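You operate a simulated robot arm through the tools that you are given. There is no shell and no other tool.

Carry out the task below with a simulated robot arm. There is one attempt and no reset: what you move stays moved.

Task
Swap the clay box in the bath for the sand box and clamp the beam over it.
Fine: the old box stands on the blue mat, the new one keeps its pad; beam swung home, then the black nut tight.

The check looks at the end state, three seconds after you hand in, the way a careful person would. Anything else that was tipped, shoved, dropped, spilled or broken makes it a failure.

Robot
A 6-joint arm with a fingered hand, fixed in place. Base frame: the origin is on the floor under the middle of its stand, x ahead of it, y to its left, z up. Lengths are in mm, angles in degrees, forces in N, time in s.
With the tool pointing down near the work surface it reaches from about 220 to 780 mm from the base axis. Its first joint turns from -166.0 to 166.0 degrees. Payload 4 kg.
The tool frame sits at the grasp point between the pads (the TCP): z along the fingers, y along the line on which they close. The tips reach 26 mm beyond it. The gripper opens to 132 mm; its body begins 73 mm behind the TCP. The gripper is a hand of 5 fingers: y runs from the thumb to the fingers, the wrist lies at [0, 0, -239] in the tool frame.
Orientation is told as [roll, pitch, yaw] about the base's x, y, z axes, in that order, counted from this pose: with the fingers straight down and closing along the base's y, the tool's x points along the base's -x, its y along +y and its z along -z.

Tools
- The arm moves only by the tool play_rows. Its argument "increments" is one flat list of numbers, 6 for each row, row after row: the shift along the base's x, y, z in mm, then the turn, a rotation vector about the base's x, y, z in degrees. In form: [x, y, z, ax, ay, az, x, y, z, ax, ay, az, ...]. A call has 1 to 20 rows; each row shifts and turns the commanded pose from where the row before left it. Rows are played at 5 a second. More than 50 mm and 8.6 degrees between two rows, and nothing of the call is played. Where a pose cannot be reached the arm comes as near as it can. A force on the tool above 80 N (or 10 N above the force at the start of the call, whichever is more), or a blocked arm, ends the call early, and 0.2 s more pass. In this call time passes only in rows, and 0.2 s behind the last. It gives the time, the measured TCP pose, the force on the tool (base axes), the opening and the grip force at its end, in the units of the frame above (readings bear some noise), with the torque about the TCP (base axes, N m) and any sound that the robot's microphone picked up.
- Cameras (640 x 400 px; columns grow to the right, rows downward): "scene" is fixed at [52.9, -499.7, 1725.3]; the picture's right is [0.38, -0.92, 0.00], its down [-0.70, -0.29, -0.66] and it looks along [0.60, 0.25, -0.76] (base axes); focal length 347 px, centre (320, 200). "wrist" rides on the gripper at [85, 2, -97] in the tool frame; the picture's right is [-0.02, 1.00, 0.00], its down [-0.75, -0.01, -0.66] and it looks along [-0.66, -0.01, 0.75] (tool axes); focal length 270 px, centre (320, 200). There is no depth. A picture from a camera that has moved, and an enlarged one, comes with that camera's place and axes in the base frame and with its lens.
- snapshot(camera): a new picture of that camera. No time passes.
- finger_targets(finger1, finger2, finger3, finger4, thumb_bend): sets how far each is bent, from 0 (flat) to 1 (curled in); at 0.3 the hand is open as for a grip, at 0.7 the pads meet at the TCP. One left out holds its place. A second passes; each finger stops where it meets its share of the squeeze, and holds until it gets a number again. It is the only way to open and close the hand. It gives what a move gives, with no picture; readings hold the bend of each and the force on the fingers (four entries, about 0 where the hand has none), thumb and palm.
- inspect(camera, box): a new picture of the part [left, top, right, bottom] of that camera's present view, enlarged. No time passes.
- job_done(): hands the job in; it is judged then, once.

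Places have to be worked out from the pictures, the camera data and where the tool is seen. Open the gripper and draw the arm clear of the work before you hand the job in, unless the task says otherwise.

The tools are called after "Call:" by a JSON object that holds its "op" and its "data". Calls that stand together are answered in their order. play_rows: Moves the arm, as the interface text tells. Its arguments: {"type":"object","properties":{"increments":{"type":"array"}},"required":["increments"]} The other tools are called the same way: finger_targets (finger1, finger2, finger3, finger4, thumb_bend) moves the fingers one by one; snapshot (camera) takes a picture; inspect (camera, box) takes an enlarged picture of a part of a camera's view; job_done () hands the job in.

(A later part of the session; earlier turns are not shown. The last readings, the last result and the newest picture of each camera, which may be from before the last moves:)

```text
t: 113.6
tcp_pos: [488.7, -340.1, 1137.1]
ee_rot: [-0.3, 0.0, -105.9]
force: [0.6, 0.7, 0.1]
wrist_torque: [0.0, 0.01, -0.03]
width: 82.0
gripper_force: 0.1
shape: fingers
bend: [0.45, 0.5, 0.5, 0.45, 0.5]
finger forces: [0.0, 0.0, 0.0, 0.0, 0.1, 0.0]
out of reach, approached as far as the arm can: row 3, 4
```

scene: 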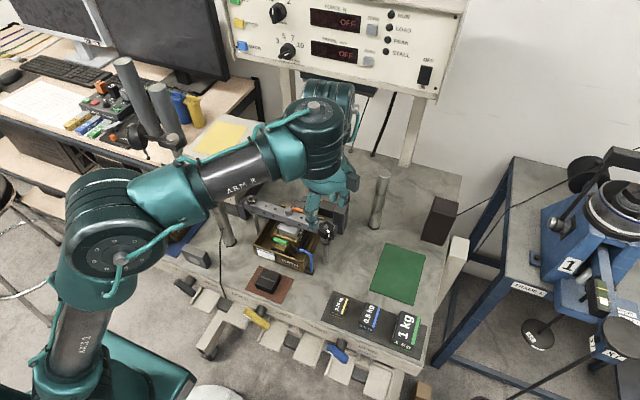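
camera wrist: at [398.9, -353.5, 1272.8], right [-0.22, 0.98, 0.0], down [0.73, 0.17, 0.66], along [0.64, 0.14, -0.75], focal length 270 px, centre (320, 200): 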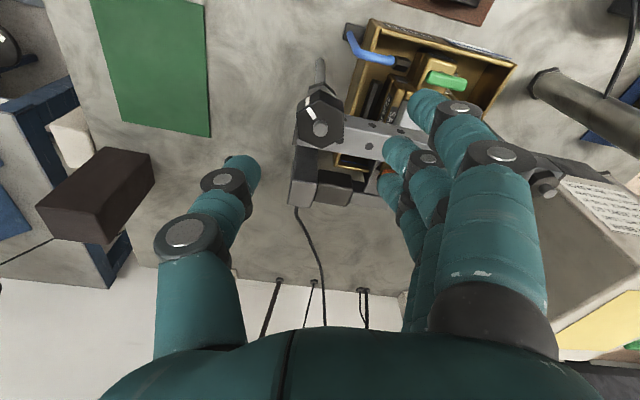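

The limit is still there. To learn whether the configuration really changed, I go back to (495,-259) at yaw −86°, where z=1085 was reachable before, and test descending there a little.

Call:
{"op": "play_rows", "data": {"increments": [0, 0, 15, 0, 0, 0, -4, 4, 18, 0, 0, 4, 0, 10, 0, 0, 0, 4, 4, 15, 0, 0, 0, 4, 4, 20, 0, 0, 0, 4, 2, 20, 0, 0, 0, 4, 0, 12, 0, 0, 0, 0, 0, 0, -12, 0, 0, 0, 0, 0, -14, 0, 0, 0, 0, 0, -14, 0, 0, 0]}}

Call:
{"op": "snapshot", "data": {"camera": "scene"}}

```text
t: 115.8
tcp_pos: [509.6, -268.4, 1155.2]
ee_rot: [-0.2, 0.0, -86.0]
force: [0.1, -0.2, 0.7]
wrist_torque: [0.02, -0.06, 0.01]
width: 82.2
gripper_force: 0.0
shape: fingers
bend: [0.45, 0.5, 0.5, 0.45, 0.5]
finger forces: [0.0, 0.1, 0.0, 0.0, 0.1, 0.0]
out of reach, approached as far as the arm can: row 8, 9, 10
```

```text
taken
```

scene: 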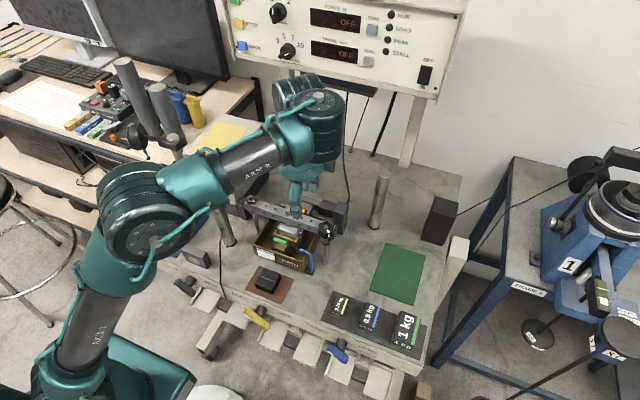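

Confirmed: the wrist is flipped (z=1085 was reachable here before). I estimate the flipped wrist meets its own joint limit near yaw −132°, so I rise, move to open space and keep turning negative to bring it back.

Call:
{"op": "play_rows", "data": {"increments": [0, -5, 12, 0, 0, 0, 0, -10, 14, 0, 0, 0, -5, -10, 4, 0, 0, -6, -5, -10, 0, 0, 0, -8, 0, -5, 0, 0, 0, -8, 0, 0, 0, 0, 0, -8, 0, 0, 0, 0, 0, -8, 0, 0, 0, 0, 0, -8, 0, 0, 0, 0, 0, -8, 0, 0, 0, 0, 0, -8, 0, 0, 0, 0, 0, 0]}}

Call:
{"op": "snapshot", "data": {"camera": "scene"}}

```text
t: 118.2
tcp_pos: [500.3, -307.1, 1184.4]
ee_rot: [0.0, -0.1, -148.2]
force: [-0.2, 0.1, 1.0]
wrist_torque: [0.01, 0.01, -0.02]
width: 82.0
gripper_force: 0.1
shape: fingers
bend: [0.45, 0.5, 0.5, 0.45, 0.5]
finger forces: [0.1, 0.0, 0.0, 0.0, 0.1, 0.0]
```

```text
taken
```

scene: 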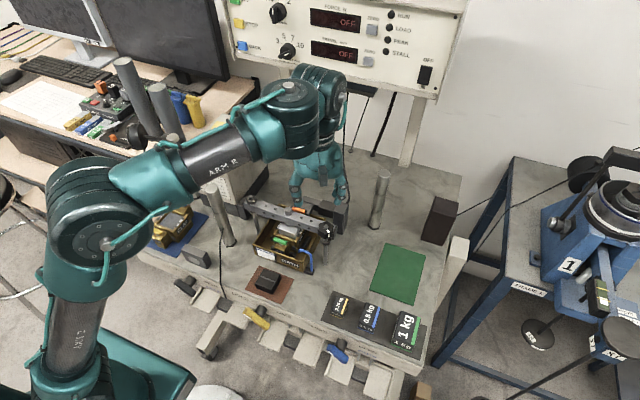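

The wrist picture has changed again (wrist axis order looks like the early pictures). I move over the nut at this yaw and test the descent again.

Call:
{"op": "play_rows", "data": {"increments": [-6, -9, 0, 0, 0, 0, -7, -9, 0, 0, 0, 0, -7, -9, 0, 0, 0, 0, 0, 0, -14, 0, 0, 0, 0, 0, -14, 0, 0, 0, 0, 0, -14, 0, 0, 0, 0, 0, -14, 0, 0, 0]}}

Call:
{"op": "snapshot", "data": {"camera": "scene"}}

```text
t: 119.8
tcp_pos: [485.0, -340.6, 1139.5]
ee_rot: [-0.3, -0.2, -148.0]
force: [-0.1, 0.8, 0.0]
wrist_torque: [0.03, 0.04, -0.01]
width: 82.2
gripper_force: 0.0
shape: fingers
bend: [0.45, 0.5, 0.5, 0.45, 0.5]
finger forces: [0.1, 0.0, 0.0, 0.0, 0.0, 0.0]
out of reach, approached as far as the arm can: row 7
```

```text
taken
```

scene: 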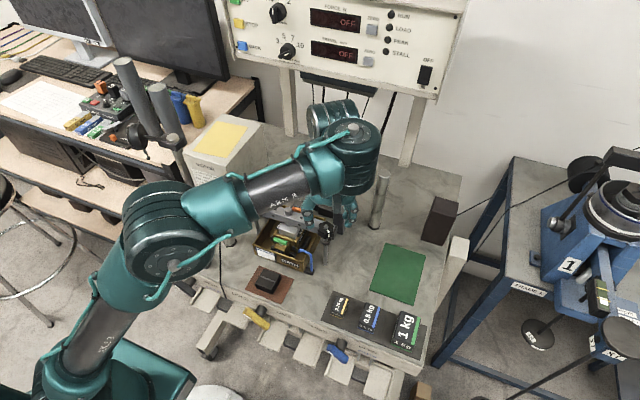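

The arm is in a solution branch that ends near z≈1137 here. Earlier, descending at (323,-199) from z≈1238 brought the arm into the good branch, so I rise and go back there with yaw 0 to repeat that.

Call:
{"op": "play_rows", "data": {"increments": [-2, 2, 15, 0, 0, 0, -3, 3, 18, 0, 0, 0, -4, 4, 18, 0, 0, 8, -8, 7, 4, 0, 0, 8, -9, 8, 4, 0, 0, 8, -9, 8, 4, 0, 0, 8, -9, 8, 4, 0, 0, 8, -9, 8, 4, 0, 0, 8, -9, 8, 4, 0, 0, 8, -9, 8, 4, 0, 0, 8, -9, 8, 4, 0, 0, 8, -9, 8, 4, 0, 0, 8, -9, 8, 4, 0, 0, 8, -9, 8, 3, 0, 0, 8, -9, 8, 2, 0, 0, 8, -9, 8, 0, 0, 0, 8, -9, 8, 0, 0, 0, 8, -9, 8, 0, 0, 0, 8, -9, 8, 0, 0, 0, 8, -9, 8, 0, 0, 0, 4]}}

Call:
{"op": "snapshot", "data": {"camera": "scene"}}

```text
t: 124.0
tcp_pos: [325.7, -197.6, 1237.0]
ee_rot: [0.1, 0.0, -7.9]
force: [-0.1, -1.1, -0.2]
wrist_torque: [-0.03, 0.0, -0.04]
width: 82.0
gripper_force: 0.1
shape: fingers
bend: [0.45, 0.5, 0.5, 0.45, 0.5]
finger forces: [0.0, 0.1, 0.0, 0.0, 0.1, 0.0]
```

```text
taken
```

scene: 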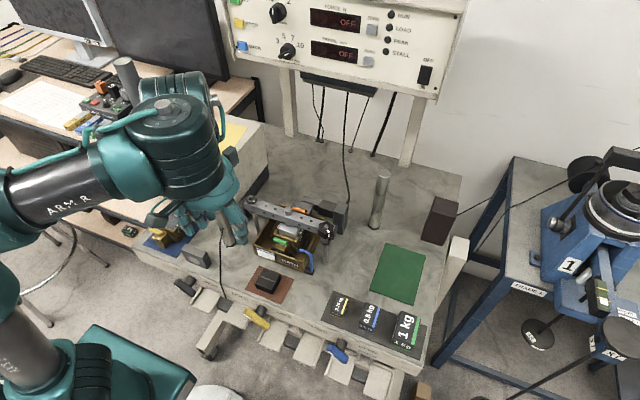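

This looks just like the arm's posture at t≈6–8. I repeat the same descent as then, rows of (−2,−5,−27).

Call:
{"op": "play_rows", "data": {"increments": [0, 0, 0, 0, 0, 4, 0, 0, 0, 0, 0, 4, -2, -5, -27, 0, 0, 0, -2, -5, -27, 0, 0, 0, -2, -5, -27, 0, 0, 0, -2, -5, -27, 0, 0, 0, -2, -5, -27, 0, 0, 0]}}

Call:
{"op": "snapshot", "data": {"camera": "scene"}}

```text
t: 125.8
tcp_pos: [335.4, -193.2, 1156.2]
ee_rot: [2.1, -1.8, 10.4]
force: [0.1, 0.1, 0.3]
wrist_torque: [-0.01, 0.03, -0.01]
width: 82.5
gripper_force: 0.1
shape: fingers
bend: [0.45, 0.5, 0.5, 0.45, 0.5]
finger forces: [0.1, 0.1, 0.0, 0.1, 0.0, 0.0]
out of reach, approached as far as the arm can: row 3, 4, 5, 6
stopped in row 7: the arm was blocked; the commanded pose is now the measured one
```

```text
taken
```

scene: 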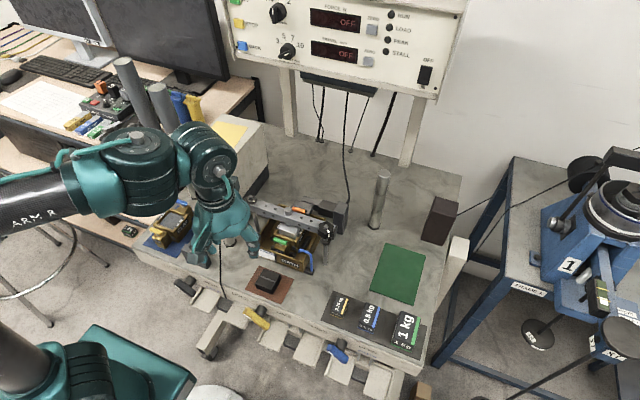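

The arm switched branch (wrist order is again like the good pictures) and stopped partway with the pose reset. I level the hand again with a small corrective turn and see where it stands.

Call:
{"op": "play_rows", "data": {"increments": [0, 0, 0, 0, 0, 0, 0, 0, 0, -1, 0.9, -5, 0, 0, 0, -1.1, 0.9, -5.4, 0, 0, 0, 0, 0, 0]}}

Call:
{"op": "snapshot", "data": {"camera": "scene"}}

```text
t: 126.8
tcp_pos: [335.5, -193.6, 1156.0]
ee_rot: [0.1, 0.1, 0.0]
force: [-0.7, -0.3, -0.4]
wrist_torque: [0.03, 0.02, -0.01]
width: 82.2
gripper_force: 0.0
shape: fingers
bend: [0.45, 0.5, 0.5, 0.45, 0.5]
finger forces: [0.1, 0.0, 0.0, 0.0, 0.0, 0.0]
```

```text
taken
```

scene: 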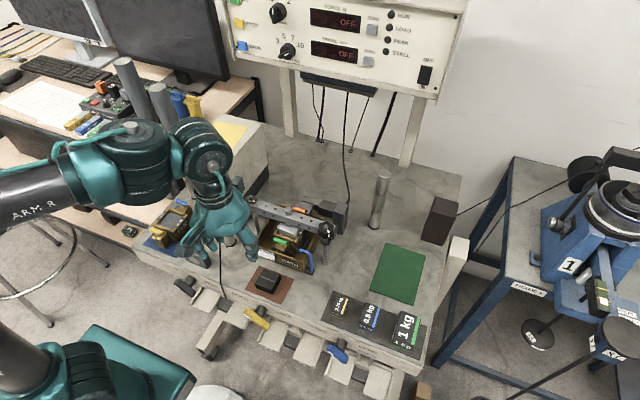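

The hand is level at yaw 0 in the good branch, and nothing on the table has changed. I go over the nut at z≈1150 with yaw 14°.

Call:
{"op": "play_rows", "data": {"increments": [10, -10, 0, 0, 0, 1, 18, -18, -1, 0, 0, 2, 20, -19, -1, 0, 0, 2, 20, -19, -1, 0, 0, 2, 20, -19, -1, 0, 0, 2, 20, -19, -1, 0, 0, 2, 20, -19, -1, 0, 0, 2, 12, -12, 0, 0, 0, 1, 5, -6, 0, 0, 0, 0]}}

Call:
{"op": "inspect", "data": {"camera": "wrist", "box": [230, 60, 430, 220]}}

Call:
{"op": "snapshot", "data": {"camera": "scene"}}

```text
t: 128.8
tcp_pos: [480.1, -335.5, 1149.9]
ee_rot: [0.1, 0.1, 14.0]
force: [0.1, 0.2, 0.0]
wrist_torque: [0.0, -0.01, 0.01]
width: 82.5
gripper_force: 0.1
shape: fingers
bend: [0.45, 0.5, 0.5, 0.45, 0.5]
finger forces: [0.1, 0.0, 0.0, 0.1, 0.1, 0.0]
```

```text
2.50 times, centred on (330, 140) of wrist
camera zoom: at [398.0, -353.5, 1247.9], right [-0.22, 0.98, 0.0], down [0.74, 0.17, 0.66], along [0.64, 0.15, -0.75], focal length 676 px, centre (295, 350)
```

zoom: 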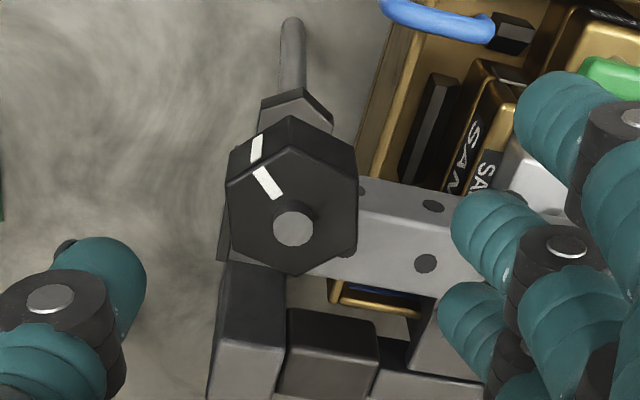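

```text
taken
```

scene: 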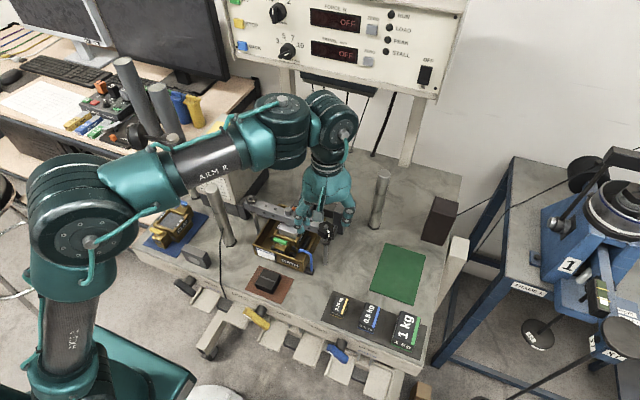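

The good branch holds at yaw 14°. The nut is within about 1 mm of centre; I trim and descend to z≈1110.

Call:
{"op": "play_rows", "data": {"increments": [1, 0.7, -12, 0, 0, 0, 0, 0, -12, 0, 0, 0, 0, 0, -10, 0, 0, 0, 0, 0, -6, 0, 0, 0]}}

Call:
{"op": "inspect", "data": {"camera": "wrist", "box": [190, 60, 450, 260]}}

Call:
{"op": "inspect", "data": {"camera": "scene", "box": [280, 180, 370, 260]}}

```text
t: 129.8
tcp_pos: [481.4, -334.9, 1109.8]
ee_rot: [0.1, 0.1, 14.0]
force: [-1.0, 1.3, -0.4]
wrist_torque: [-0.01, -0.02, 0.01]
width: 82.4
gripper_force: 0.1
shape: fingers
bend: [0.45, 0.5, 0.5, 0.45, 0.5]
finger forces: [0.1, 0.1, 0.0, 0.0, 0.1, 0.1]
```

```text
2.00 times, centred on (320, 160) of wrist
camera zoom: at [399.1, -352.5, 1207.2], right [-0.22, 0.98, 0.0], down [0.74, 0.17, 0.66], along [0.64, 0.15, -0.75], focal length 541 px, centre (320, 280)
```

zoom: 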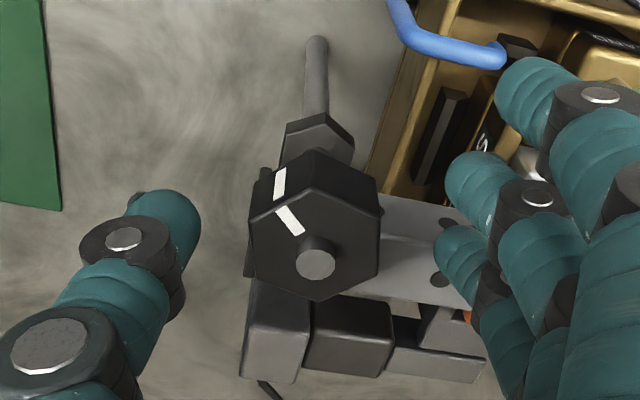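

```text
5.00 times, centred on (325, 220) of scene
camera zoom: at [52.9, -499.7, 1725.3], right [0.38, -0.92, 0.0], down [-0.7, -0.29, -0.66], along [0.6, 0.25, -0.76], focal length 1736 px, centre (295, 100)
```

zoom: 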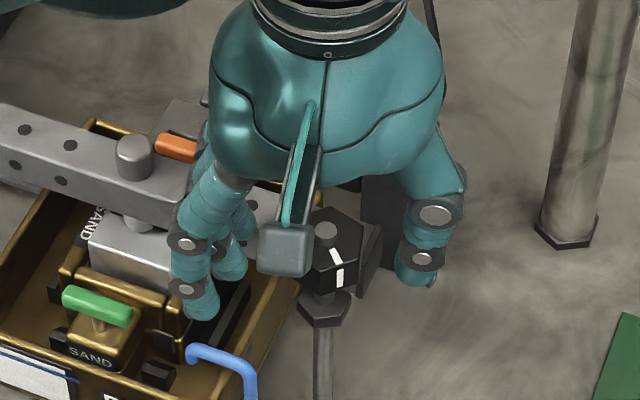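

The hand surrounds the nut. I go 2 mm lower and close thumb and middle fingers on the flats.

Call:
{"op": "play_rows", "data": {"increments": [0, 0, -2, 0, 0, 0]}}

Call:
{"op": "finger_targets", "data": {"finger2": 0.62, "finger3": 0.62, "thumb_bend": 0.62}}

Call:
{"op": "finger_targets", "data": {"finger2": 0.72, "finger3": 0.72, "thumb_bend": 0.7}}

Call:
{"op": "inspect", "data": {"camera": "wrist", "box": [190, 60, 450, 260]}}

Call:
{"op": "inspect", "data": {"camera": "scene", "box": [280, 180, 370, 260]}}

```text
t: 130.2
tcp_pos: [481.9, -333.3, 1106.6]
ee_rot: [0.1, 0.0, 14.0]
force: [0.6, -0.8, 7.7]
wrist_torque: [0.42, -0.17, -0.05]
width: 82.6
gripper_force: 4.0
shape: fingers
bend: [0.45, 0.5, 0.5, 0.46, 0.5]
finger forces: [0.0, 0.1, 0.0, 7.8, 0.1, 0.0]
```

```text
t: 131.2
tcp_pos: [480.6, -334.0, 1108.1]
ee_rot: [0.0, 0.2, 13.9]
force: [1.1, -2.6, 14.1]
wrist_torque: [0.8, -0.28, -0.14]
width: 67.6
gripper_force: 9.2
shape: fingers
bend: [0.45, 0.61, 0.6, 0.46, 0.61]
finger forces: [0.1, 0.6, 3.6, 13.1, 2.4, 0.0]
```

```text
t: 132.2
tcp_pos: [480.4, -334.3, 1108.1]
ee_rot: [0.1, 0.1, 14.0]
force: [-1.5, -1.3, 13.1]
wrist_torque: [1.16, -0.39, 0.0]
width: 66.5
gripper_force: 22.8
shape: fingers
bend: [0.45, 0.63, 0.63, 0.48, 0.64]
finger forces: [0.0, 6.6, 6.9, 19.9, 12.2, 0.0]
```

```text
2.00 times, centred on (320, 160) of wrist
camera zoom: at [398.8, -352.5, 1205.5], right [-0.22, 0.98, 0.0], down [0.74, 0.17, 0.66], along [0.64, 0.15, -0.75], focal length 541 px, centre (320, 280)
```

zoom: 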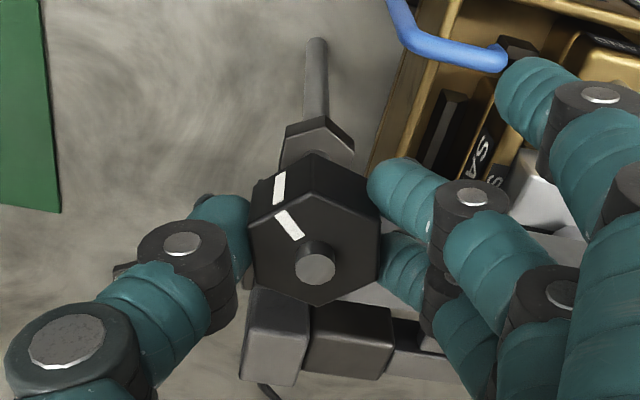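

```text
5.00 times, centred on (325, 220) of scene
camera zoom: at [52.9, -499.7, 1725.3], right [0.38, -0.92, 0.0], down [-0.7, -0.29, -0.66], along [0.6, 0.25, -0.76], focal length 1736 px, centre (295, 100)
```

zoom: 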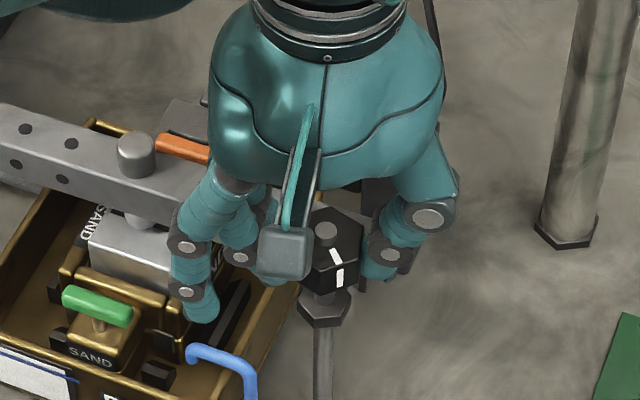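

Finger 4 rests on the beam top (20 N), so I release, rise 6 mm and curl the two outer fingers out of the way.

Call:
{"op": "finger_targets", "data": {"finger2": 0.55, "finger3": 0.55, "thumb_bend": 0.55}}

Call:
{"op": "play_rows", "data": {"increments": [0, 0, 4, 0, 0, 0, 0, 0, 4, 0, 0, 0]}}

Call:
{"op": "finger_targets", "data": {"finger1": 1.0, "finger4": 1.0}}

Call:
{"op": "inspect", "data": {"camera": "wrist", "box": [190, 60, 450, 260]}}

Call:
{"op": "inspect", "data": {"camera": "scene", "box": [280, 180, 370, 260]}}

```text
t: 133.2
tcp_pos: [481.9, -333.5, 1108.3]
ee_rot: [0.0, 0.1, 13.9]
force: [-0.7, -2.6, 16.8]
wrist_torque: [0.89, -0.27, 0.0]
width: 74.4
gripper_force: 8.3
shape: fingers
bend: [0.45, 0.55, 0.55, 0.47, 0.55]
finger forces: [0.0, 0.1, 0.1, 15.8, 0.0, 0.0]
```

```text
t: 133.8
tcp_pos: [480.1, -334.0, 1116.0]
ee_rot: [0.2, 0.3, 14.1]
force: [0.3, -0.5, 0.2]
wrist_torque: [-0.01, -0.03, 0.02]
width: 74.3
gripper_force: 0.1
shape: fingers
bend: [0.45, 0.55, 0.55, 0.45, 0.55]
finger forces: [0.0, 0.0, 0.0, 0.1, 0.0, 0.0]
```

```text
t: 134.8
tcp_pos: [481.1, -333.8, 1115.1]
ee_rot: [0.1, 0.1, 14.0]
force: [0.1, -0.7, 1.1]
wrist_torque: [-0.06, 0.03, 0.02]
width: 49.9
gripper_force: 0.1
shape: fingers
bend: [1.0, 0.55, 0.55, 1.0, 0.55]
finger forces: [0.0, 0.0, 0.0, 0.1, 0.0, 0.0]
```

```text
2.00 times, centred on (320, 160) of wrist
camera zoom: at [398.8, -352.3, 1213.4], right [-0.22, 0.98, 0.0], down [0.74, 0.17, 0.66], along [0.64, 0.15, -0.75], focal length 541 px, centre (320, 280)
```

zoom: 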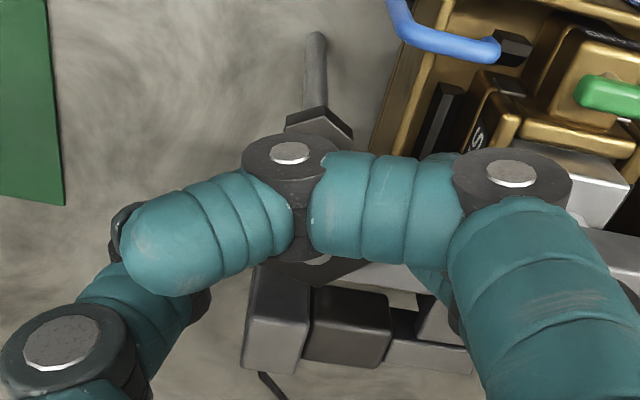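

```text
5.00 times, centred on (325, 220) of scene
camera zoom: at [52.9, -499.7, 1725.3], right [0.38, -0.92, 0.0], down [-0.7, -0.29, -0.66], along [0.6, 0.25, -0.76], focal length 1736 px, centre (295, 100)
```

zoom: 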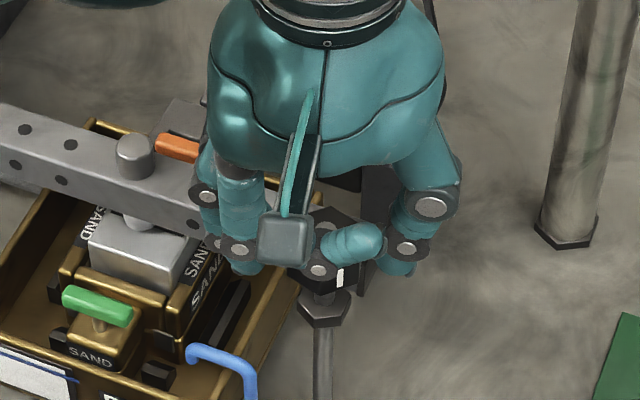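

The curled fingers cross in front of the nut and block the view, so I straighten the outer fingers outward instead (0.15), clear above the beam.

Call:
{"op": "finger_targets", "data": {"finger1": 0.15, "finger4": 0.15}}

Call:
{"op": "play_rows", "data": {"increments": [0, 0, -3, 0, 0, 0, 0, 0, -3, 0, 0, 0]}}

Call:
{"op": "inspect", "data": {"camera": "wrist", "box": [190, 60, 450, 260]}}

Call:
{"op": "inspect", "data": {"camera": "scene", "box": [270, 170, 370, 270]}}

```text
t: 135.8
tcp_pos: [480.7, -333.9, 1115.2]
ee_rot: [0.1, 0.1, 14.0]
force: [-0.1, 0.2, 0.5]
wrist_torque: [0.04, -0.02, -0.04]
width: 113.2
gripper_force: 0.1
shape: fingers
bend: [0.15, 0.55, 0.55, 0.15, 0.55]
finger forces: [0.0, 0.1, 0.0, 0.0, 0.0, 0.1]
```

```text
t: 136.4
tcp_pos: [480.9, -334.6, 1110.3]
ee_rot: [0.1, 0.2, 14.0]
force: [0.0, -0.8, -0.1]
wrist_torque: [0.02, 0.0, -0.04]
width: 113.4
gripper_force: 0.2
shape: fingers
bend: [0.15, 0.55, 0.55, 0.15, 0.55]
finger forces: [0.0, 0.0, 0.0, 0.2, 0.0, 0.0]
```

```text
2.00 times, centred on (320, 160) of wrist
camera zoom: at [399.1, -352.7, 1207.4], right [-0.22, 0.98, 0.0], down [0.74, 0.17, 0.66], along [0.64, 0.15, -0.75], focal length 541 px, centre (320, 280)
```

zoom: 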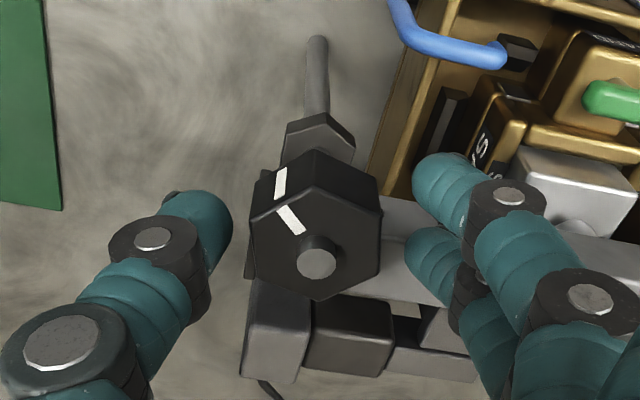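

```text
4.00 times, centred on (320, 220) of scene
camera zoom: at [52.9, -499.7, 1725.3], right [0.38, -0.92, 0.0], down [-0.7, -0.29, -0.66], along [0.6, 0.25, -0.76], focal length 1389 px, centre (320, 120)
```

zoom: 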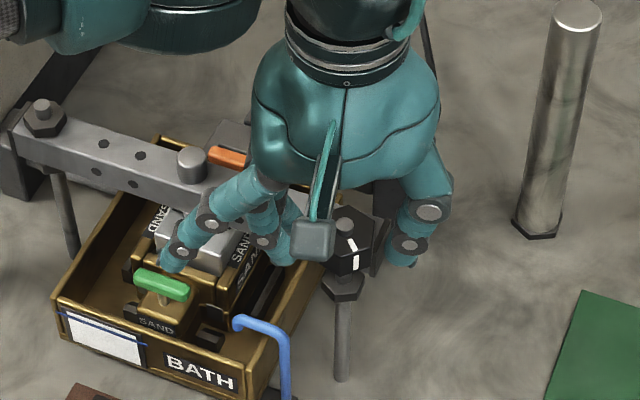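

The splayed finger 4 would pass close to the beam's knob, so I set the outer fingers to 0.30, short of the knob and above the beam.

Call:
{"op": "finger_targets", "data": {"finger1": 0.3, "finger4": 0.3}}

Call:
{"op": "finger_targets", "data": {"finger2": 0.62, "finger3": 0.62, "thumb_bend": 0.62}}

Call:
{"op": "finger_targets", "data": {"finger2": 0.75, "finger3": 0.75, "thumb_bend": 0.72}}

Call:
{"op": "inspect", "data": {"camera": "wrist", "box": [190, 60, 450, 260]}}

```text
t: 137.4
tcp_pos: [480.4, -333.9, 1110.1]
ee_rot: [0.1, 0.1, 14.0]
force: [-0.3, 1.5, 8.0]
wrist_torque: [0.79, -0.14, -0.02]
width: 98.7
gripper_force: 4.2
shape: fingers
bend: [0.3, 0.55, 0.55, 0.21, 0.55]
finger forces: [0.0, 0.1, 0.0, 7.9, 0.0, 0.0]
```

```text
t: 138.4
tcp_pos: [481.3, -335.4, 1110.3]
ee_rot: [0.1, 0.1, 14.0]
force: [0.9, -1.7, 9.3]
wrist_torque: [0.91, -0.16, -0.02]
width: 91.4
gripper_force: 6.3
shape: fingers
bend: [0.3, 0.61, 0.61, 0.21, 0.61]
finger forces: [0.0, 0.5, 0.7, 9.4, 2.3, 0.0]
```

```text
t: 139.4
tcp_pos: [481.7, -334.0, 1110.3]
ee_rot: [0.1, 0.2, 14.0]
force: [0.8, -4.5, 6.6]
wrist_torque: [1.41, -0.19, -0.02]
width: 89.7
gripper_force: 21.9
shape: fingers
bend: [0.3, 0.63, 0.62, 0.21, 0.64]
finger forces: [0.1, 7.1, 7.3, 14.1, 14.4, 0.0]
```

```text
2.00 times, centred on (320, 160) of wrist
camera zoom: at [399.0, -352.8, 1207.6], right [-0.22, 0.98, 0.0], down [0.74, 0.17, 0.66], along [0.64, 0.15, -0.75], focal length 541 px, centre (320, 280)
```

zoom: 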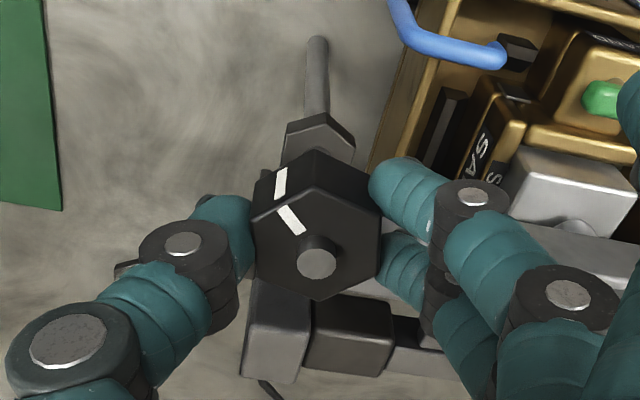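

Finger 4 is hooked against the knob/beam (14 N). I open it back, release the nut, rise well clear, and set the outer fingers to 0.45, which was free at z≈1110 before.

Call:
{"op": "finger_targets", "data": {"finger2": 0.55, "finger3": 0.55, "finger4": 0.12, "thumb_bend": 0.55}}

Call:
{"op": "play_rows", "data": {"increments": [0, 0, 8, 0, 0, 0, 0, 0, 12, 0, 0, 0]}}

Call:
{"op": "finger_targets", "data": {"finger1": 0.45, "finger4": 0.45}}

Call:
{"op": "snapshot", "data": {"camera": "wrist"}}

Call:
{"op": "inspect", "data": {"camera": "scene", "box": [250, 170, 350, 270]}}

```text
t: 140.4
tcp_pos: [479.8, -334.3, 1109.7]
ee_rot: [0.2, 0.1, 14.0]
force: [-0.6, 0.5, 0.2]
wrist_torque: [0.02, 0.01, 0.0]
width: 98.4
gripper_force: 0.1
shape: fingers
bend: [0.3, 0.55, 0.55, 0.12, 0.55]
finger forces: [0.0, 0.1, 0.0, 0.0, 0.0, 0.0]
```

```text
t: 141.0
tcp_pos: [481.9, -335.2, 1130.7]
ee_rot: [0.1, 0.1, 14.0]
force: [-0.1, 0.7, -0.6]
wrist_torque: [-0.01, -0.02, 0.03]
width: 98.7
gripper_force: 0.1
shape: fingers
bend: [0.3, 0.55, 0.55, 0.12, 0.55]
finger forces: [0.2, 0.0, 0.0, 0.0, 0.1, 0.0]
```

```text
t: 142.0
tcp_pos: [481.0, -335.7, 1131.5]
ee_rot: [0.2, 0.0, 14.0]
force: [0.8, 0.5, 0.4]
wrist_torque: [-0.02, 0.01, -0.03]
width: 74.5
gripper_force: 0.1
shape: fingers
bend: [0.45, 0.55, 0.55, 0.45, 0.55]
finger forces: [0.0, 0.0, 0.0, 0.0, 0.1, 0.0]
```

```text
taken
camera wrist: at [399.0, -353.0, 1227.8], right [-0.22, 0.98, 0.0], down [0.74, 0.17, 0.66], along [0.64, 0.15, -0.75], focal length 270 px, centre (320, 200)
```

wrist: 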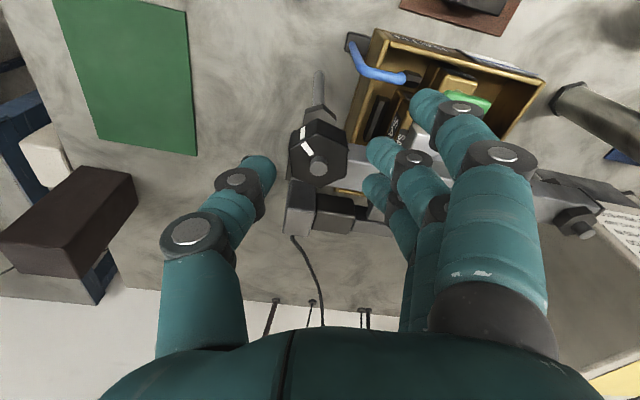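

```text
4.00 times, centred on (300, 220) of scene
camera zoom: at [52.9, -499.7, 1725.3], right [0.38, -0.92, 0.0], down [-0.7, -0.29, -0.66], along [0.6, 0.25, -0.76], focal length 1389 px, centre (400, 120)
```

zoom: 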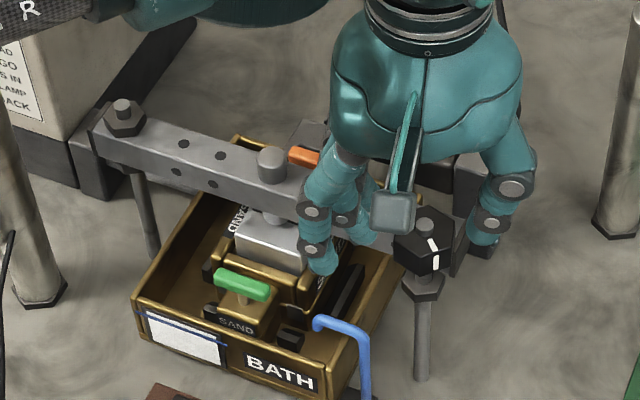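

Beam and box are undisturbed. I lower to z≈1111 with the outer fingers at 0.45 and grip the nut.

Call:
{"op": "play_rows", "data": {"increments": [0, 0.3, -10, 0, 0, 0, 0, 0, -7, 0, 0, 0, 0, 0, -3, 0, 0, 0]}}

Call:
{"op": "finger_targets", "data": {"finger2": 0.62, "finger3": 0.62, "thumb_bend": 0.62}}

Call:
{"op": "finger_targets", "data": {"finger2": 0.75, "finger3": 0.75, "thumb_bend": 0.72}}

Call:
{"op": "inspect", "data": {"camera": "wrist", "box": [190, 60, 450, 260]}}

```text
t: 142.8
tcp_pos: [481.2, -332.2, 1110.0]
ee_rot: [0.2, 0.1, 13.9]
force: [0.3, 0.3, 0.1]
wrist_torque: [0.0, 0.03, 0.03]
width: 74.8
gripper_force: 0.2
shape: fingers
bend: [0.45, 0.55, 0.55, 0.45, 0.55]
finger forces: [0.0, 0.0, 0.0, 0.0, 0.0, 0.1]
```

```text
t: 143.8
tcp_pos: [481.4, -334.6, 1110.4]
ee_rot: [0.0, 0.2, 14.1]
force: [0.5, -1.8, -1.3]
wrist_torque: [0.01, -0.03, -0.01]
width: 68.3
gripper_force: 1.7
shape: fingers
bend: [0.45, 0.61, 0.61, 0.45, 0.61]
finger forces: [0.1, 0.5, 0.6, 0.1, 2.3, 0.1]
```

```text
t: 144.8
tcp_pos: [481.3, -333.7, 1110.4]
ee_rot: [0.2, 0.1, 14.0]
force: [1.0, 0.4, -8.4]
wrist_torque: [0.06, -0.01, -0.02]
width: 66.9
gripper_force: 14.7
shape: fingers
bend: [0.45, 0.63, 0.63, 0.45, 0.64]
finger forces: [0.0, 7.4, 7.3, 0.0, 14.1, 0.0]
```

```text
2.00 times, centred on (320, 160) of wrist
camera zoom: at [399.6, -352.4, 1207.5], right [-0.22, 0.98, 0.0], down [0.74, 0.17, 0.66], along [0.64, 0.15, -0.75], focal length 541 px, centre (320, 280)
```

zoom: 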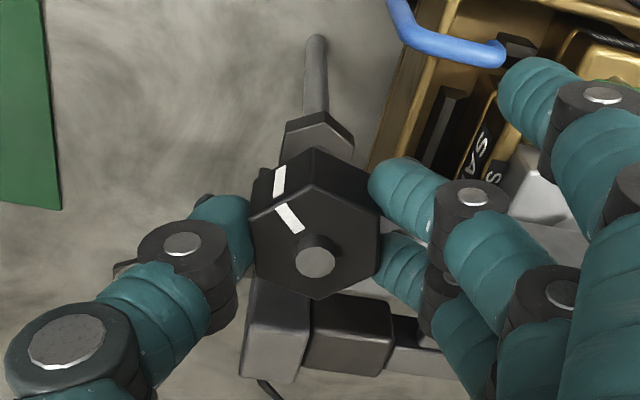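

The nut is gripped evenly (7.4 N per finger, thumb 14 N). I turn it clockwise by 12° as a first test.

Call:
{"op": "play_rows", "data": {"increments": [0, 0, 0, 0, 0, -4, 0, 0, 0, 0, 0, -4, 0, 0, 0, 0, 0, -4]}}

Call:
{"op": "inspect", "data": {"camera": "wrist", "box": [190, 60, 450, 260]}}

```text
t: 145.6
tcp_pos: [481.7, -333.5, 1110.1]
ee_rot: [0.1, 0.1, 1.9]
force: [2.7, 2.0, -10.1]
wrist_torque: [0.12, -0.05, 0.04]
width: 67.1
gripper_force: 14.7
shape: fingers
bend: [0.45, 0.63, 0.63, 0.45, 0.64]
finger forces: [0.0, 7.5, 8.3, 0.1, 13.5, 0.1]
```

```text
2.00 times, centred on (320, 160) of wrist
camera zoom: at [397.5, -334.9, 1207.5], right [-0.01, 1.0, 0.0], down [0.75, 0.01, 0.66], along [0.66, 0.01, -0.75], focal length 541 px, centre (320, 280)
```

zoom: 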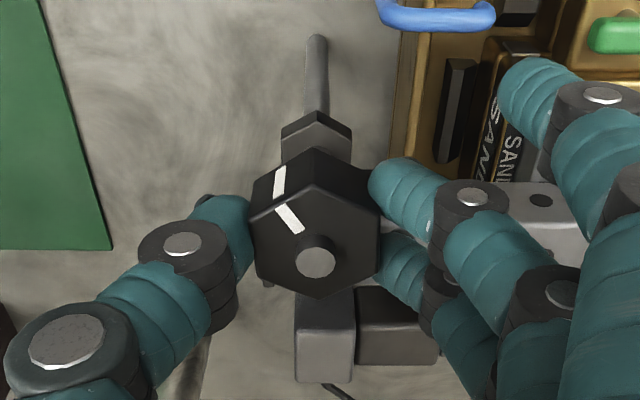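

The nut turns with the hand at almost no torque. I continue clockwise by 48° to yaw ≈ −46°.

Call:
{"op": "play_rows", "data": {"increments": [0, 0, 0, 0, 0, -6, 0, 0, 0, 0, 0, -6, 0, 0, 0, 0, 0, -6, 0, 0, 0, 0, 0, -6, 0, 0, 0, 0, 0, -6, 0, 0, 0, 0, 0, -6, 0, 0, 0, 0, 0, -6, 0, 0, 0, 0, 0, -6]}}

Call:
{"op": "inspect", "data": {"camera": "wrist", "box": [190, 60, 450, 260]}}

Call:
{"op": "inspect", "data": {"camera": "scene", "box": [250, 170, 350, 270]}}

```text
t: 147.4
tcp_pos: [481.0, -334.1, 1109.9]
ee_rot: [0.1, 0.2, -46.1]
force: [10.4, -2.3, -7.9]
wrist_torque: [0.0, -0.32, 0.03]
width: 66.7
gripper_force: 15.1
shape: fingers
bend: [0.45, 0.63, 0.63, 0.45, 0.65]
finger forces: [0.0, 8.5, 10.3, 0.1, 12.2, 0.1]
```

```text
2.00 times, centred on (320, 160) of wrist
camera zoom: at [424.6, -272.1, 1207.4], right [0.73, 0.68, 0.0], down [0.51, -0.56, 0.66], along [0.45, -0.48, -0.75], focal length 541 px, centre (320, 280)
```

zoom: 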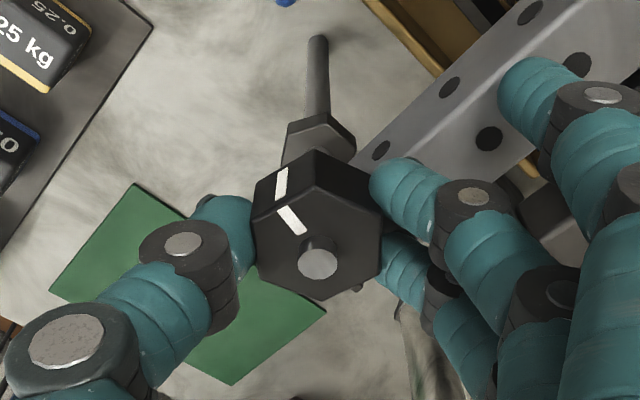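

```text
4.00 times, centred on (300, 220) of scene
camera zoom: at [52.9, -499.7, 1725.3], right [0.38, -0.92, 0.0], down [-0.7, -0.29, -0.66], along [0.6, 0.25, -0.76], focal length 1389 px, centre (400, 120)
```

zoom: 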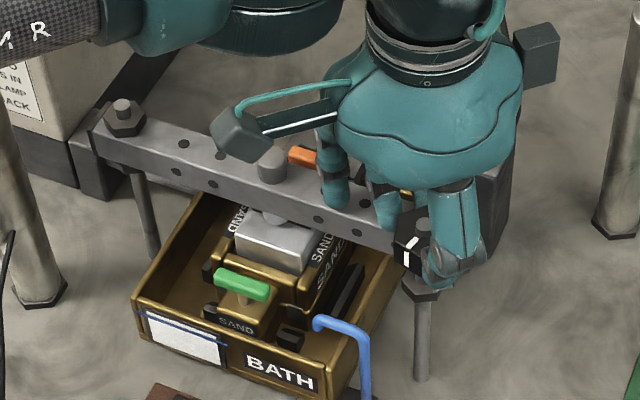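

The nut has turned 60° with the hand; a small sideways force shows a ~1 mm centring error. I trim +1 mm in x and continue to yaw −106°.

Call:
{"op": "play_rows", "data": {"increments": [1, 0, 0, 0, 0, -6, 0, 0, 0, 0, 0, -6, 0, 0, 0, 0, 0, -6, 0, 0, 0, 0, 0, -6, 0, 0, 0, 0, 0, -6, 0, 0, 0, 0, 0, -6, 0, 0, 0, 0, 0, -6, 0, 0, 0, 0, 0, -6, 0, 0, 0, 0, 0, -6, 0, 0, 0, 0, 0, -6]}}

Call:
{"op": "inspect", "data": {"camera": "wrist", "box": [190, 60, 450, 260]}}

Call:
{"op": "inspect", "data": {"camera": "scene", "box": [250, 170, 350, 270]}}

```text
t: 149.6
tcp_pos: [483.5, -332.2, 1109.7]
ee_rot: [0.1, 0.1, -106.1]
force: [-2.0, 5.3, -1.6]
wrist_torque: [0.08, 0.05, 0.18]
width: 68.4
gripper_force: 15.8
shape: fingers
bend: [0.45, 0.65, 0.64, 0.45, 0.65]
finger forces: [0.1, 9.0, 7.4, 0.0, 13.7, 0.0]
```

```text
2.00 times, centred on (320, 160) of wrist
camera zoom: at [507.9, -251.7, 1207.6], right [0.96, -0.29, 0.0], down [-0.22, -0.72, 0.66], along [-0.19, -0.63, -0.75], focal length 541 px, centre (320, 280)
```

zoom: 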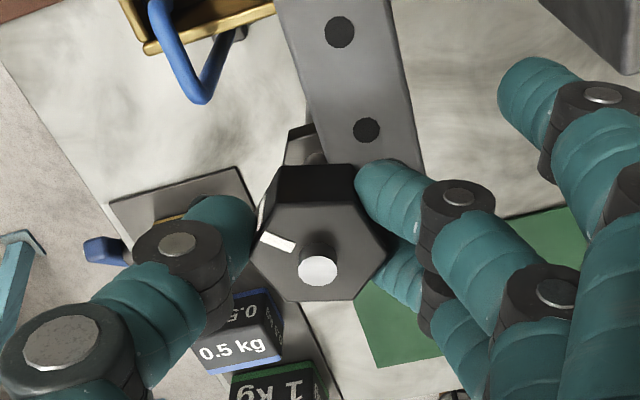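

```text
4.00 times, centred on (300, 220) of scene
camera zoom: at [52.9, -499.7, 1725.3], right [0.38, -0.92, 0.0], down [-0.7, -0.29, -0.66], along [0.6, 0.25, -0.76], focal length 1389 px, centre (400, 120)
```

zoom: 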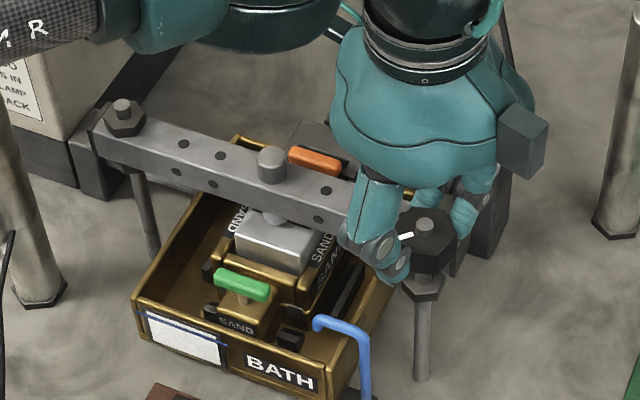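

The nut turned about 80° in total and then began to resist (0.18 N·m), and the grip slipped round it. I release, turn back to −65.5° where the flats face thumb and fingers, and regrip.

Call:
{"op": "finger_targets", "data": {"finger2": 0.54, "finger3": 0.54, "thumb_bend": 0.54}}

Call:
{"op": "play_rows", "data": {"increments": [0, 0, 1, 0, 0, 6, 0, 0, 0, 0, 0, 7, 0, 0, 0, 0, 0, 7, 0, 0, 0, 0, 0, 7, 0, 0, 0, 0, 0, 7, 0, 0, 0, 0, 0, 6.6]}}

Call:
{"op": "inspect", "data": {"camera": "wrist", "box": [230, 100, 410, 240]}}

Call:
{"op": "inspect", "data": {"camera": "scene", "box": [300, 195, 350, 255]}}

```text
t: 150.6
tcp_pos: [482.7, -334.7, 1110.4]
ee_rot: [0.0, 0.2, -106.0]
force: [-1.1, -0.4, -0.2]
wrist_torque: [-0.01, -0.01, 0.01]
width: 76.4
gripper_force: 0.1
shape: fingers
bend: [0.45, 0.54, 0.54, 0.45, 0.54]
finger forces: [0.0, 0.0, 0.0, 0.1, 0.1, 0.1]
```

```text
t: 152.0
tcp_pos: [481.8, -335.2, 1110.7]
ee_rot: [0.2, 0.1, -65.3]
force: [1.0, 0.4, 0.1]
wrist_torque: [0.0, -0.02, -0.02]
width: 76.5
gripper_force: 0.0
shape: fingers
bend: [0.45, 0.54, 0.54, 0.45, 0.54]
finger forces: [0.0, 0.0, 0.1, 0.1, 0.0, 0.0]
```

```text
2.86 times, centred on (320, 170) of wrist
camera zoom: at [448.5, -256.4, 1208.5], right [0.92, 0.4, 0.0], down [0.3, -0.69, 0.66], along [0.26, -0.6, -0.75], focal length 772 px, centre (320, 286)
```

zoom: 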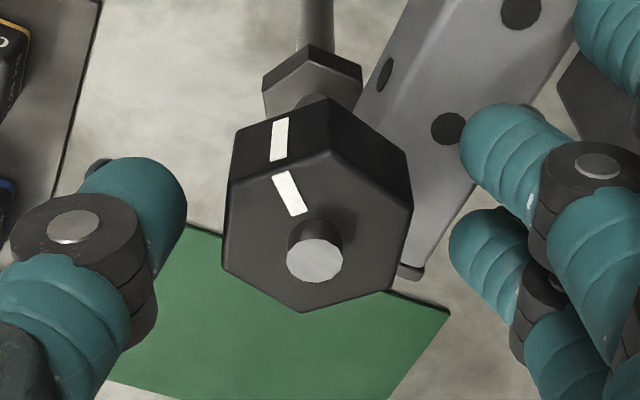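

```text
6.67 times, centred on (325, 225) of scene
camera zoom: at [52.9, -499.7, 1725.3], right [0.38, -0.92, 0.0], down [-0.7, -0.29, -0.66], along [0.6, 0.25, -0.76], focal length 2315 px, centre (287, 33)
```

zoom: 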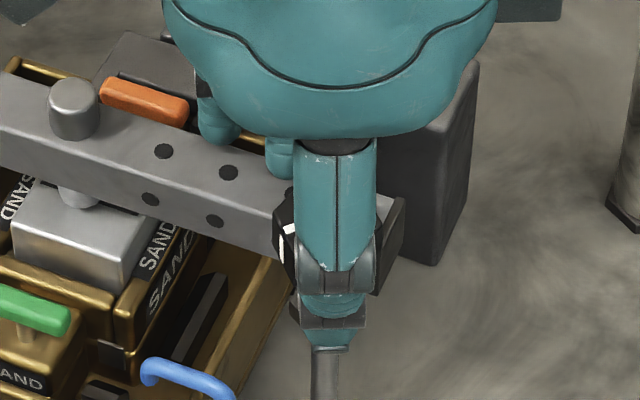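

The flats are 9° further clockwise than I estimated, so the nut has turned nearly 90°. I turn the hand 9° clockwise to match and grip firmly.

Call:
{"op": "play_rows", "data": {"increments": [0, 0, 0, 0, 0, -4.5, 0, 0, 0, 0, 0, -4.5]}}

Call:
{"op": "finger_targets", "data": {"finger2": 0.62, "finger3": 0.62, "thumb_bend": 0.62}}

Call:
{"op": "finger_targets", "data": {"finger2": 0.9, "finger3": 0.9, "thumb_bend": 0.78}}

Call:
{"op": "inspect", "data": {"camera": "wrist", "box": [230, 100, 410, 240]}}

```text
t: 152.6
tcp_pos: [482.0, -333.9, 1109.9]
ee_rot: [0.1, 0.2, -74.4]
force: [0.5, -0.1, -0.5]
wrist_torque: [0.0, 0.02, -0.02]
width: 76.4
gripper_force: 0.1
shape: fingers
bend: [0.45, 0.54, 0.54, 0.45, 0.54]
finger forces: [0.0, 0.0, 0.0, 0.0, 0.1, 0.0]
```

```text
t: 153.6
tcp_pos: [482.0, -334.0, 1111.0]
ee_rot: [0.1, 0.0, -74.4]
force: [-0.8, 0.4, -0.9]
wrist_torque: [-0.01, 0.0, -0.02]
width: 67.9
gripper_force: 1.4
shape: fingers
bend: [0.45, 0.61, 0.61, 0.45, 0.61]
finger forces: [0.1, 0.4, 0.5, 0.0, 2.4, 0.0]
```

```text
t: 154.6
tcp_pos: [481.1, -334.5, 1110.2]
ee_rot: [0.1, 0.2, -74.4]
force: [-6.1, 0.5, -9.9]
wrist_torque: [0.03, -0.04, 0.0]
width: 66.4
gripper_force: 18.9
shape: fingers
bend: [0.45, 0.63, 0.62, 0.45, 0.65]
finger forces: [0.0, 8.0, 8.0, 0.0, 21.9, 0.1]
```

```text
2.86 times, centred on (320, 170) of wrist
camera zoom: at [461.3, -251.9, 1208.2], right [0.97, 0.25, 0.0], down [0.19, -0.73, 0.66], along [0.16, -0.64, -0.75], focal length 772 px, centre (320, 286)
```

zoom: 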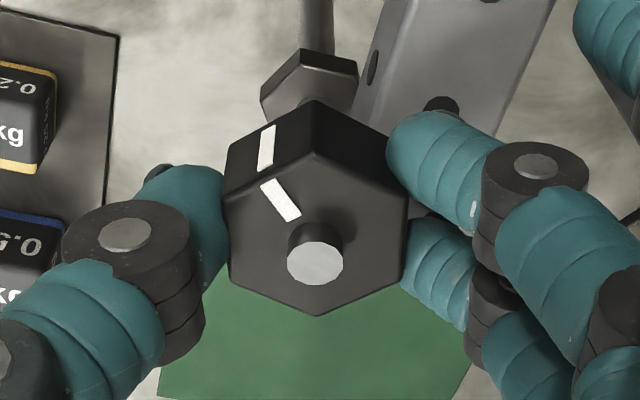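

Well aligned and firmly held now. I turn clockwise by 9° and read the torque.

Call:
{"op": "play_rows", "data": {"increments": [0, 0, 0, 0, 0, -3, 0, 0, 0, 0, 0, -3, 0, 0, 0, 0, 0, -3]}}

Call:
{"op": "inspect", "data": {"camera": "wrist", "box": [230, 100, 410, 240]}}

```text
t: 155.4
tcp_pos: [482.5, -335.6, 1111.3]
ee_rot: [0.1, 0.1, -83.5]
force: [-4.8, -13.7, -10.5]
wrist_torque: [-0.29, -0.03, 0.44]
width: 66.0
gripper_force: 19.0
shape: fingers
bend: [0.45, 0.63, 0.63, 0.45, 0.65]
finger forces: [0.0, 8.4, 5.8, 0.1, 23.4, 0.0]
```

```text
2.86 times, centred on (320, 170) of wrist
camera zoom: at [474.4, -250.6, 1208.4], right [1.0, 0.09, 0.0], down [0.07, -0.75, 0.66], along [0.06, -0.65, -0.75], focal length 772 px, centre (320, 286)
```

zoom: 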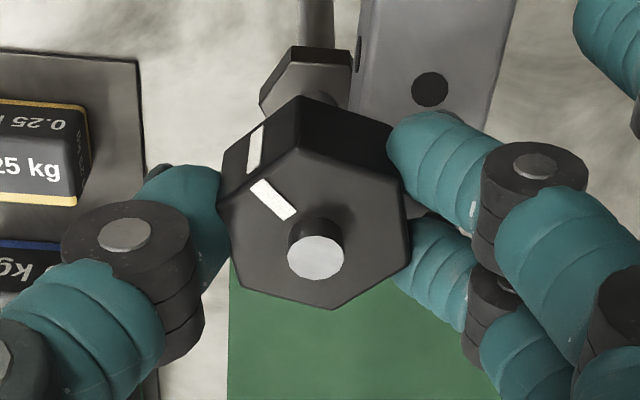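

Torque rose to 0.44 N·m and the nut hardly moved: it has come up against something firm. I turn a few degrees more to tighten to what the grip can give.

Call:
{"op": "play_rows", "data": {"increments": [0, 0.5, 0, 0, 0, -3, 0, 0.5, 0, 0, 0, -3]}}

Call:
{"op": "inspect", "data": {"camera": "wrist", "box": [230, 100, 410, 240]}}

Call:
{"op": "inspect", "data": {"camera": "scene", "box": [300, 195, 350, 255]}}

```text
t: 156.0
tcp_pos: [481.9, -334.1, 1111.7]
ee_rot: [0.3, 0.2, -89.6]
force: [-9.8, -24.9, -6.8]
wrist_torque: [-0.5, 0.13, 0.62]
width: 66.7
gripper_force: 22.7
shape: fingers
bend: [0.45, 0.63, 0.63, 0.45, 0.65]
finger forces: [0.0, 7.9, 7.1, 0.0, 30.0, 0.0]
```

```text
2.86 times, centred on (320, 170) of wrist
camera zoom: at [483.0, -249.1, 1208.6], right [1.0, -0.01, 0.0], down [-0.01, -0.75, 0.66], along [-0.01, -0.66, -0.75], focal length 772 px, centre (320, 286)
```

zoom: 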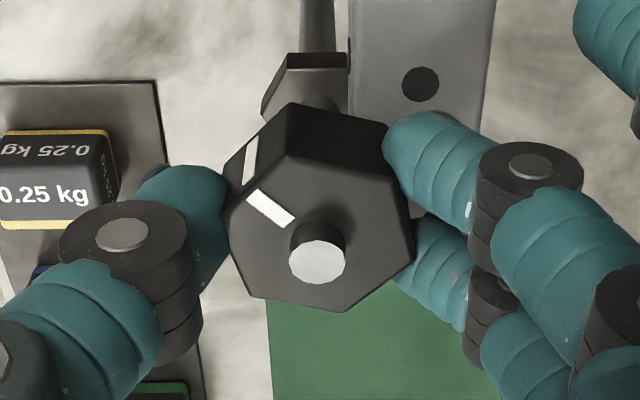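

```text
6.67 times, centred on (325, 225) of scene
camera zoom: at [52.9, -499.7, 1725.3], right [0.38, -0.92, 0.0], down [-0.7, -0.29, -0.66], along [0.6, 0.25, -0.76], focal length 2315 px, centre (287, 33)
```

zoom: 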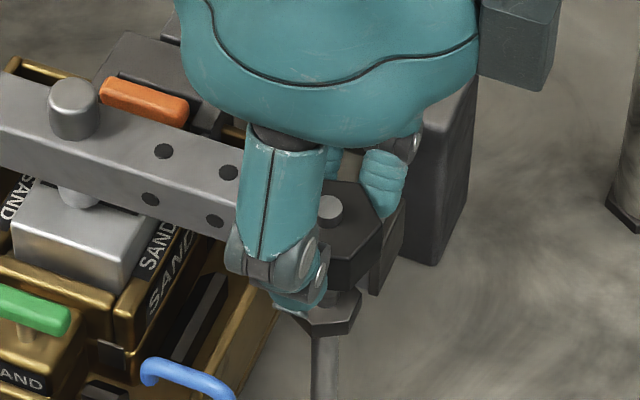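

The nut holds still under 0.62 N·m after turning about 80° clockwise, so it is tight. I open the fingers without turning back, so as not to loosen it.

Call:
{"op": "finger_targets", "data": {"finger2": 0.54, "finger3": 0.54, "thumb_bend": 0.54}}

Call:
{"op": "inspect", "data": {"camera": "wrist", "box": [230, 100, 410, 240]}}

```text
t: 157.0
tcp_pos: [481.9, -333.1, 1112.2]
ee_rot: [0.1, 0.0, -89.4]
force: [0.1, -0.4, 0.0]
wrist_torque: [0.01, -0.03, 0.02]
width: 76.3
gripper_force: 0.0
shape: fingers
bend: [0.45, 0.54, 0.54, 0.45, 0.54]
finger forces: [0.0, 0.0, 0.0, 0.1, 0.0, 0.0]
```

```text
2.86 times, centred on (320, 170) of wrist
camera zoom: at [483.3, -247.8, 1208.6], right [1.0, -0.01, 0.0], down [-0.01, -0.75, 0.66], along [-0.01, -0.66, -0.75], focal length 772 px, centre (320, 286)
```

zoom: 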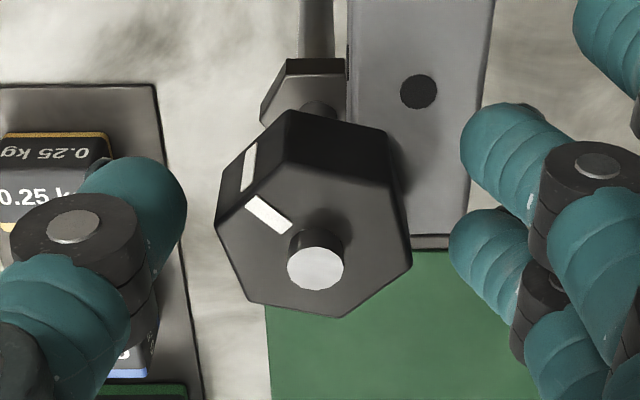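

The nut sits about 2 mm lower on its stud and has not moved back. I rise straight up off it.

Call:
{"op": "play_rows", "data": {"increments": [0, 0, 5, 0, 0, 0, 0, 0, 10, 0, 0, 0, 0, 0, 12, 0, 0, 0, 0, 0, 12, 0, 0, 0]}}

Call:
{"op": "inspect", "data": {"camera": "wrist", "box": [220, 60, 420, 240]}}

Call:
{"op": "inspect", "data": {"camera": "scene", "box": [250, 170, 350, 270]}}

```text
t: 158.0
tcp_pos: [482.8, -332.1, 1150.8]
ee_rot: [0.1, 0.1, -89.4]
force: [1.4, -0.4, 0.7]
wrist_torque: [-0.01, -0.03, 0.02]
width: 76.5
gripper_force: 0.1
shape: fingers
bend: [0.45, 0.54, 0.54, 0.45, 0.54]
finger forces: [0.0, 0.1, 0.0, 0.0, 0.0, 0.0]
```

```text
2.22 times, centred on (320, 150) of wrist
camera zoom: at [483.2, -247.6, 1248.1], right [1.0, -0.01, 0.0], down [-0.01, -0.75, 0.66], along [0.0, -0.66, -0.75], focal length 601 px, centre (320, 311)
```

zoom: 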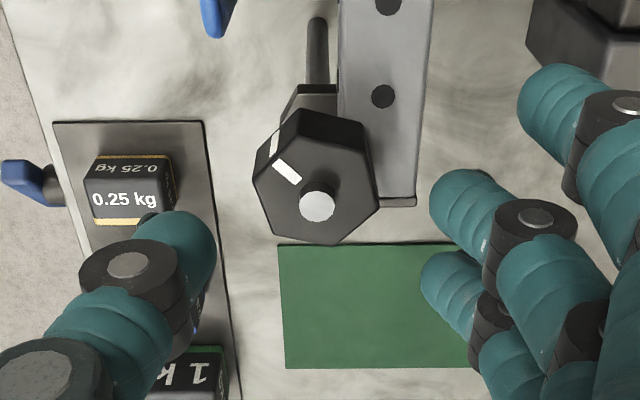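

```text
4.00 times, centred on (300, 220) of scene
camera zoom: at [52.9, -499.7, 1725.3], right [0.38, -0.92, 0.0], down [-0.7, -0.29, -0.66], along [0.6, 0.25, -0.76], focal length 1389 px, centre (400, 120)
```

zoom: 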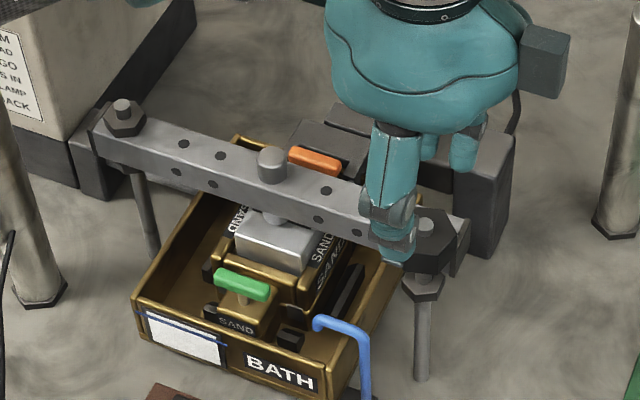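

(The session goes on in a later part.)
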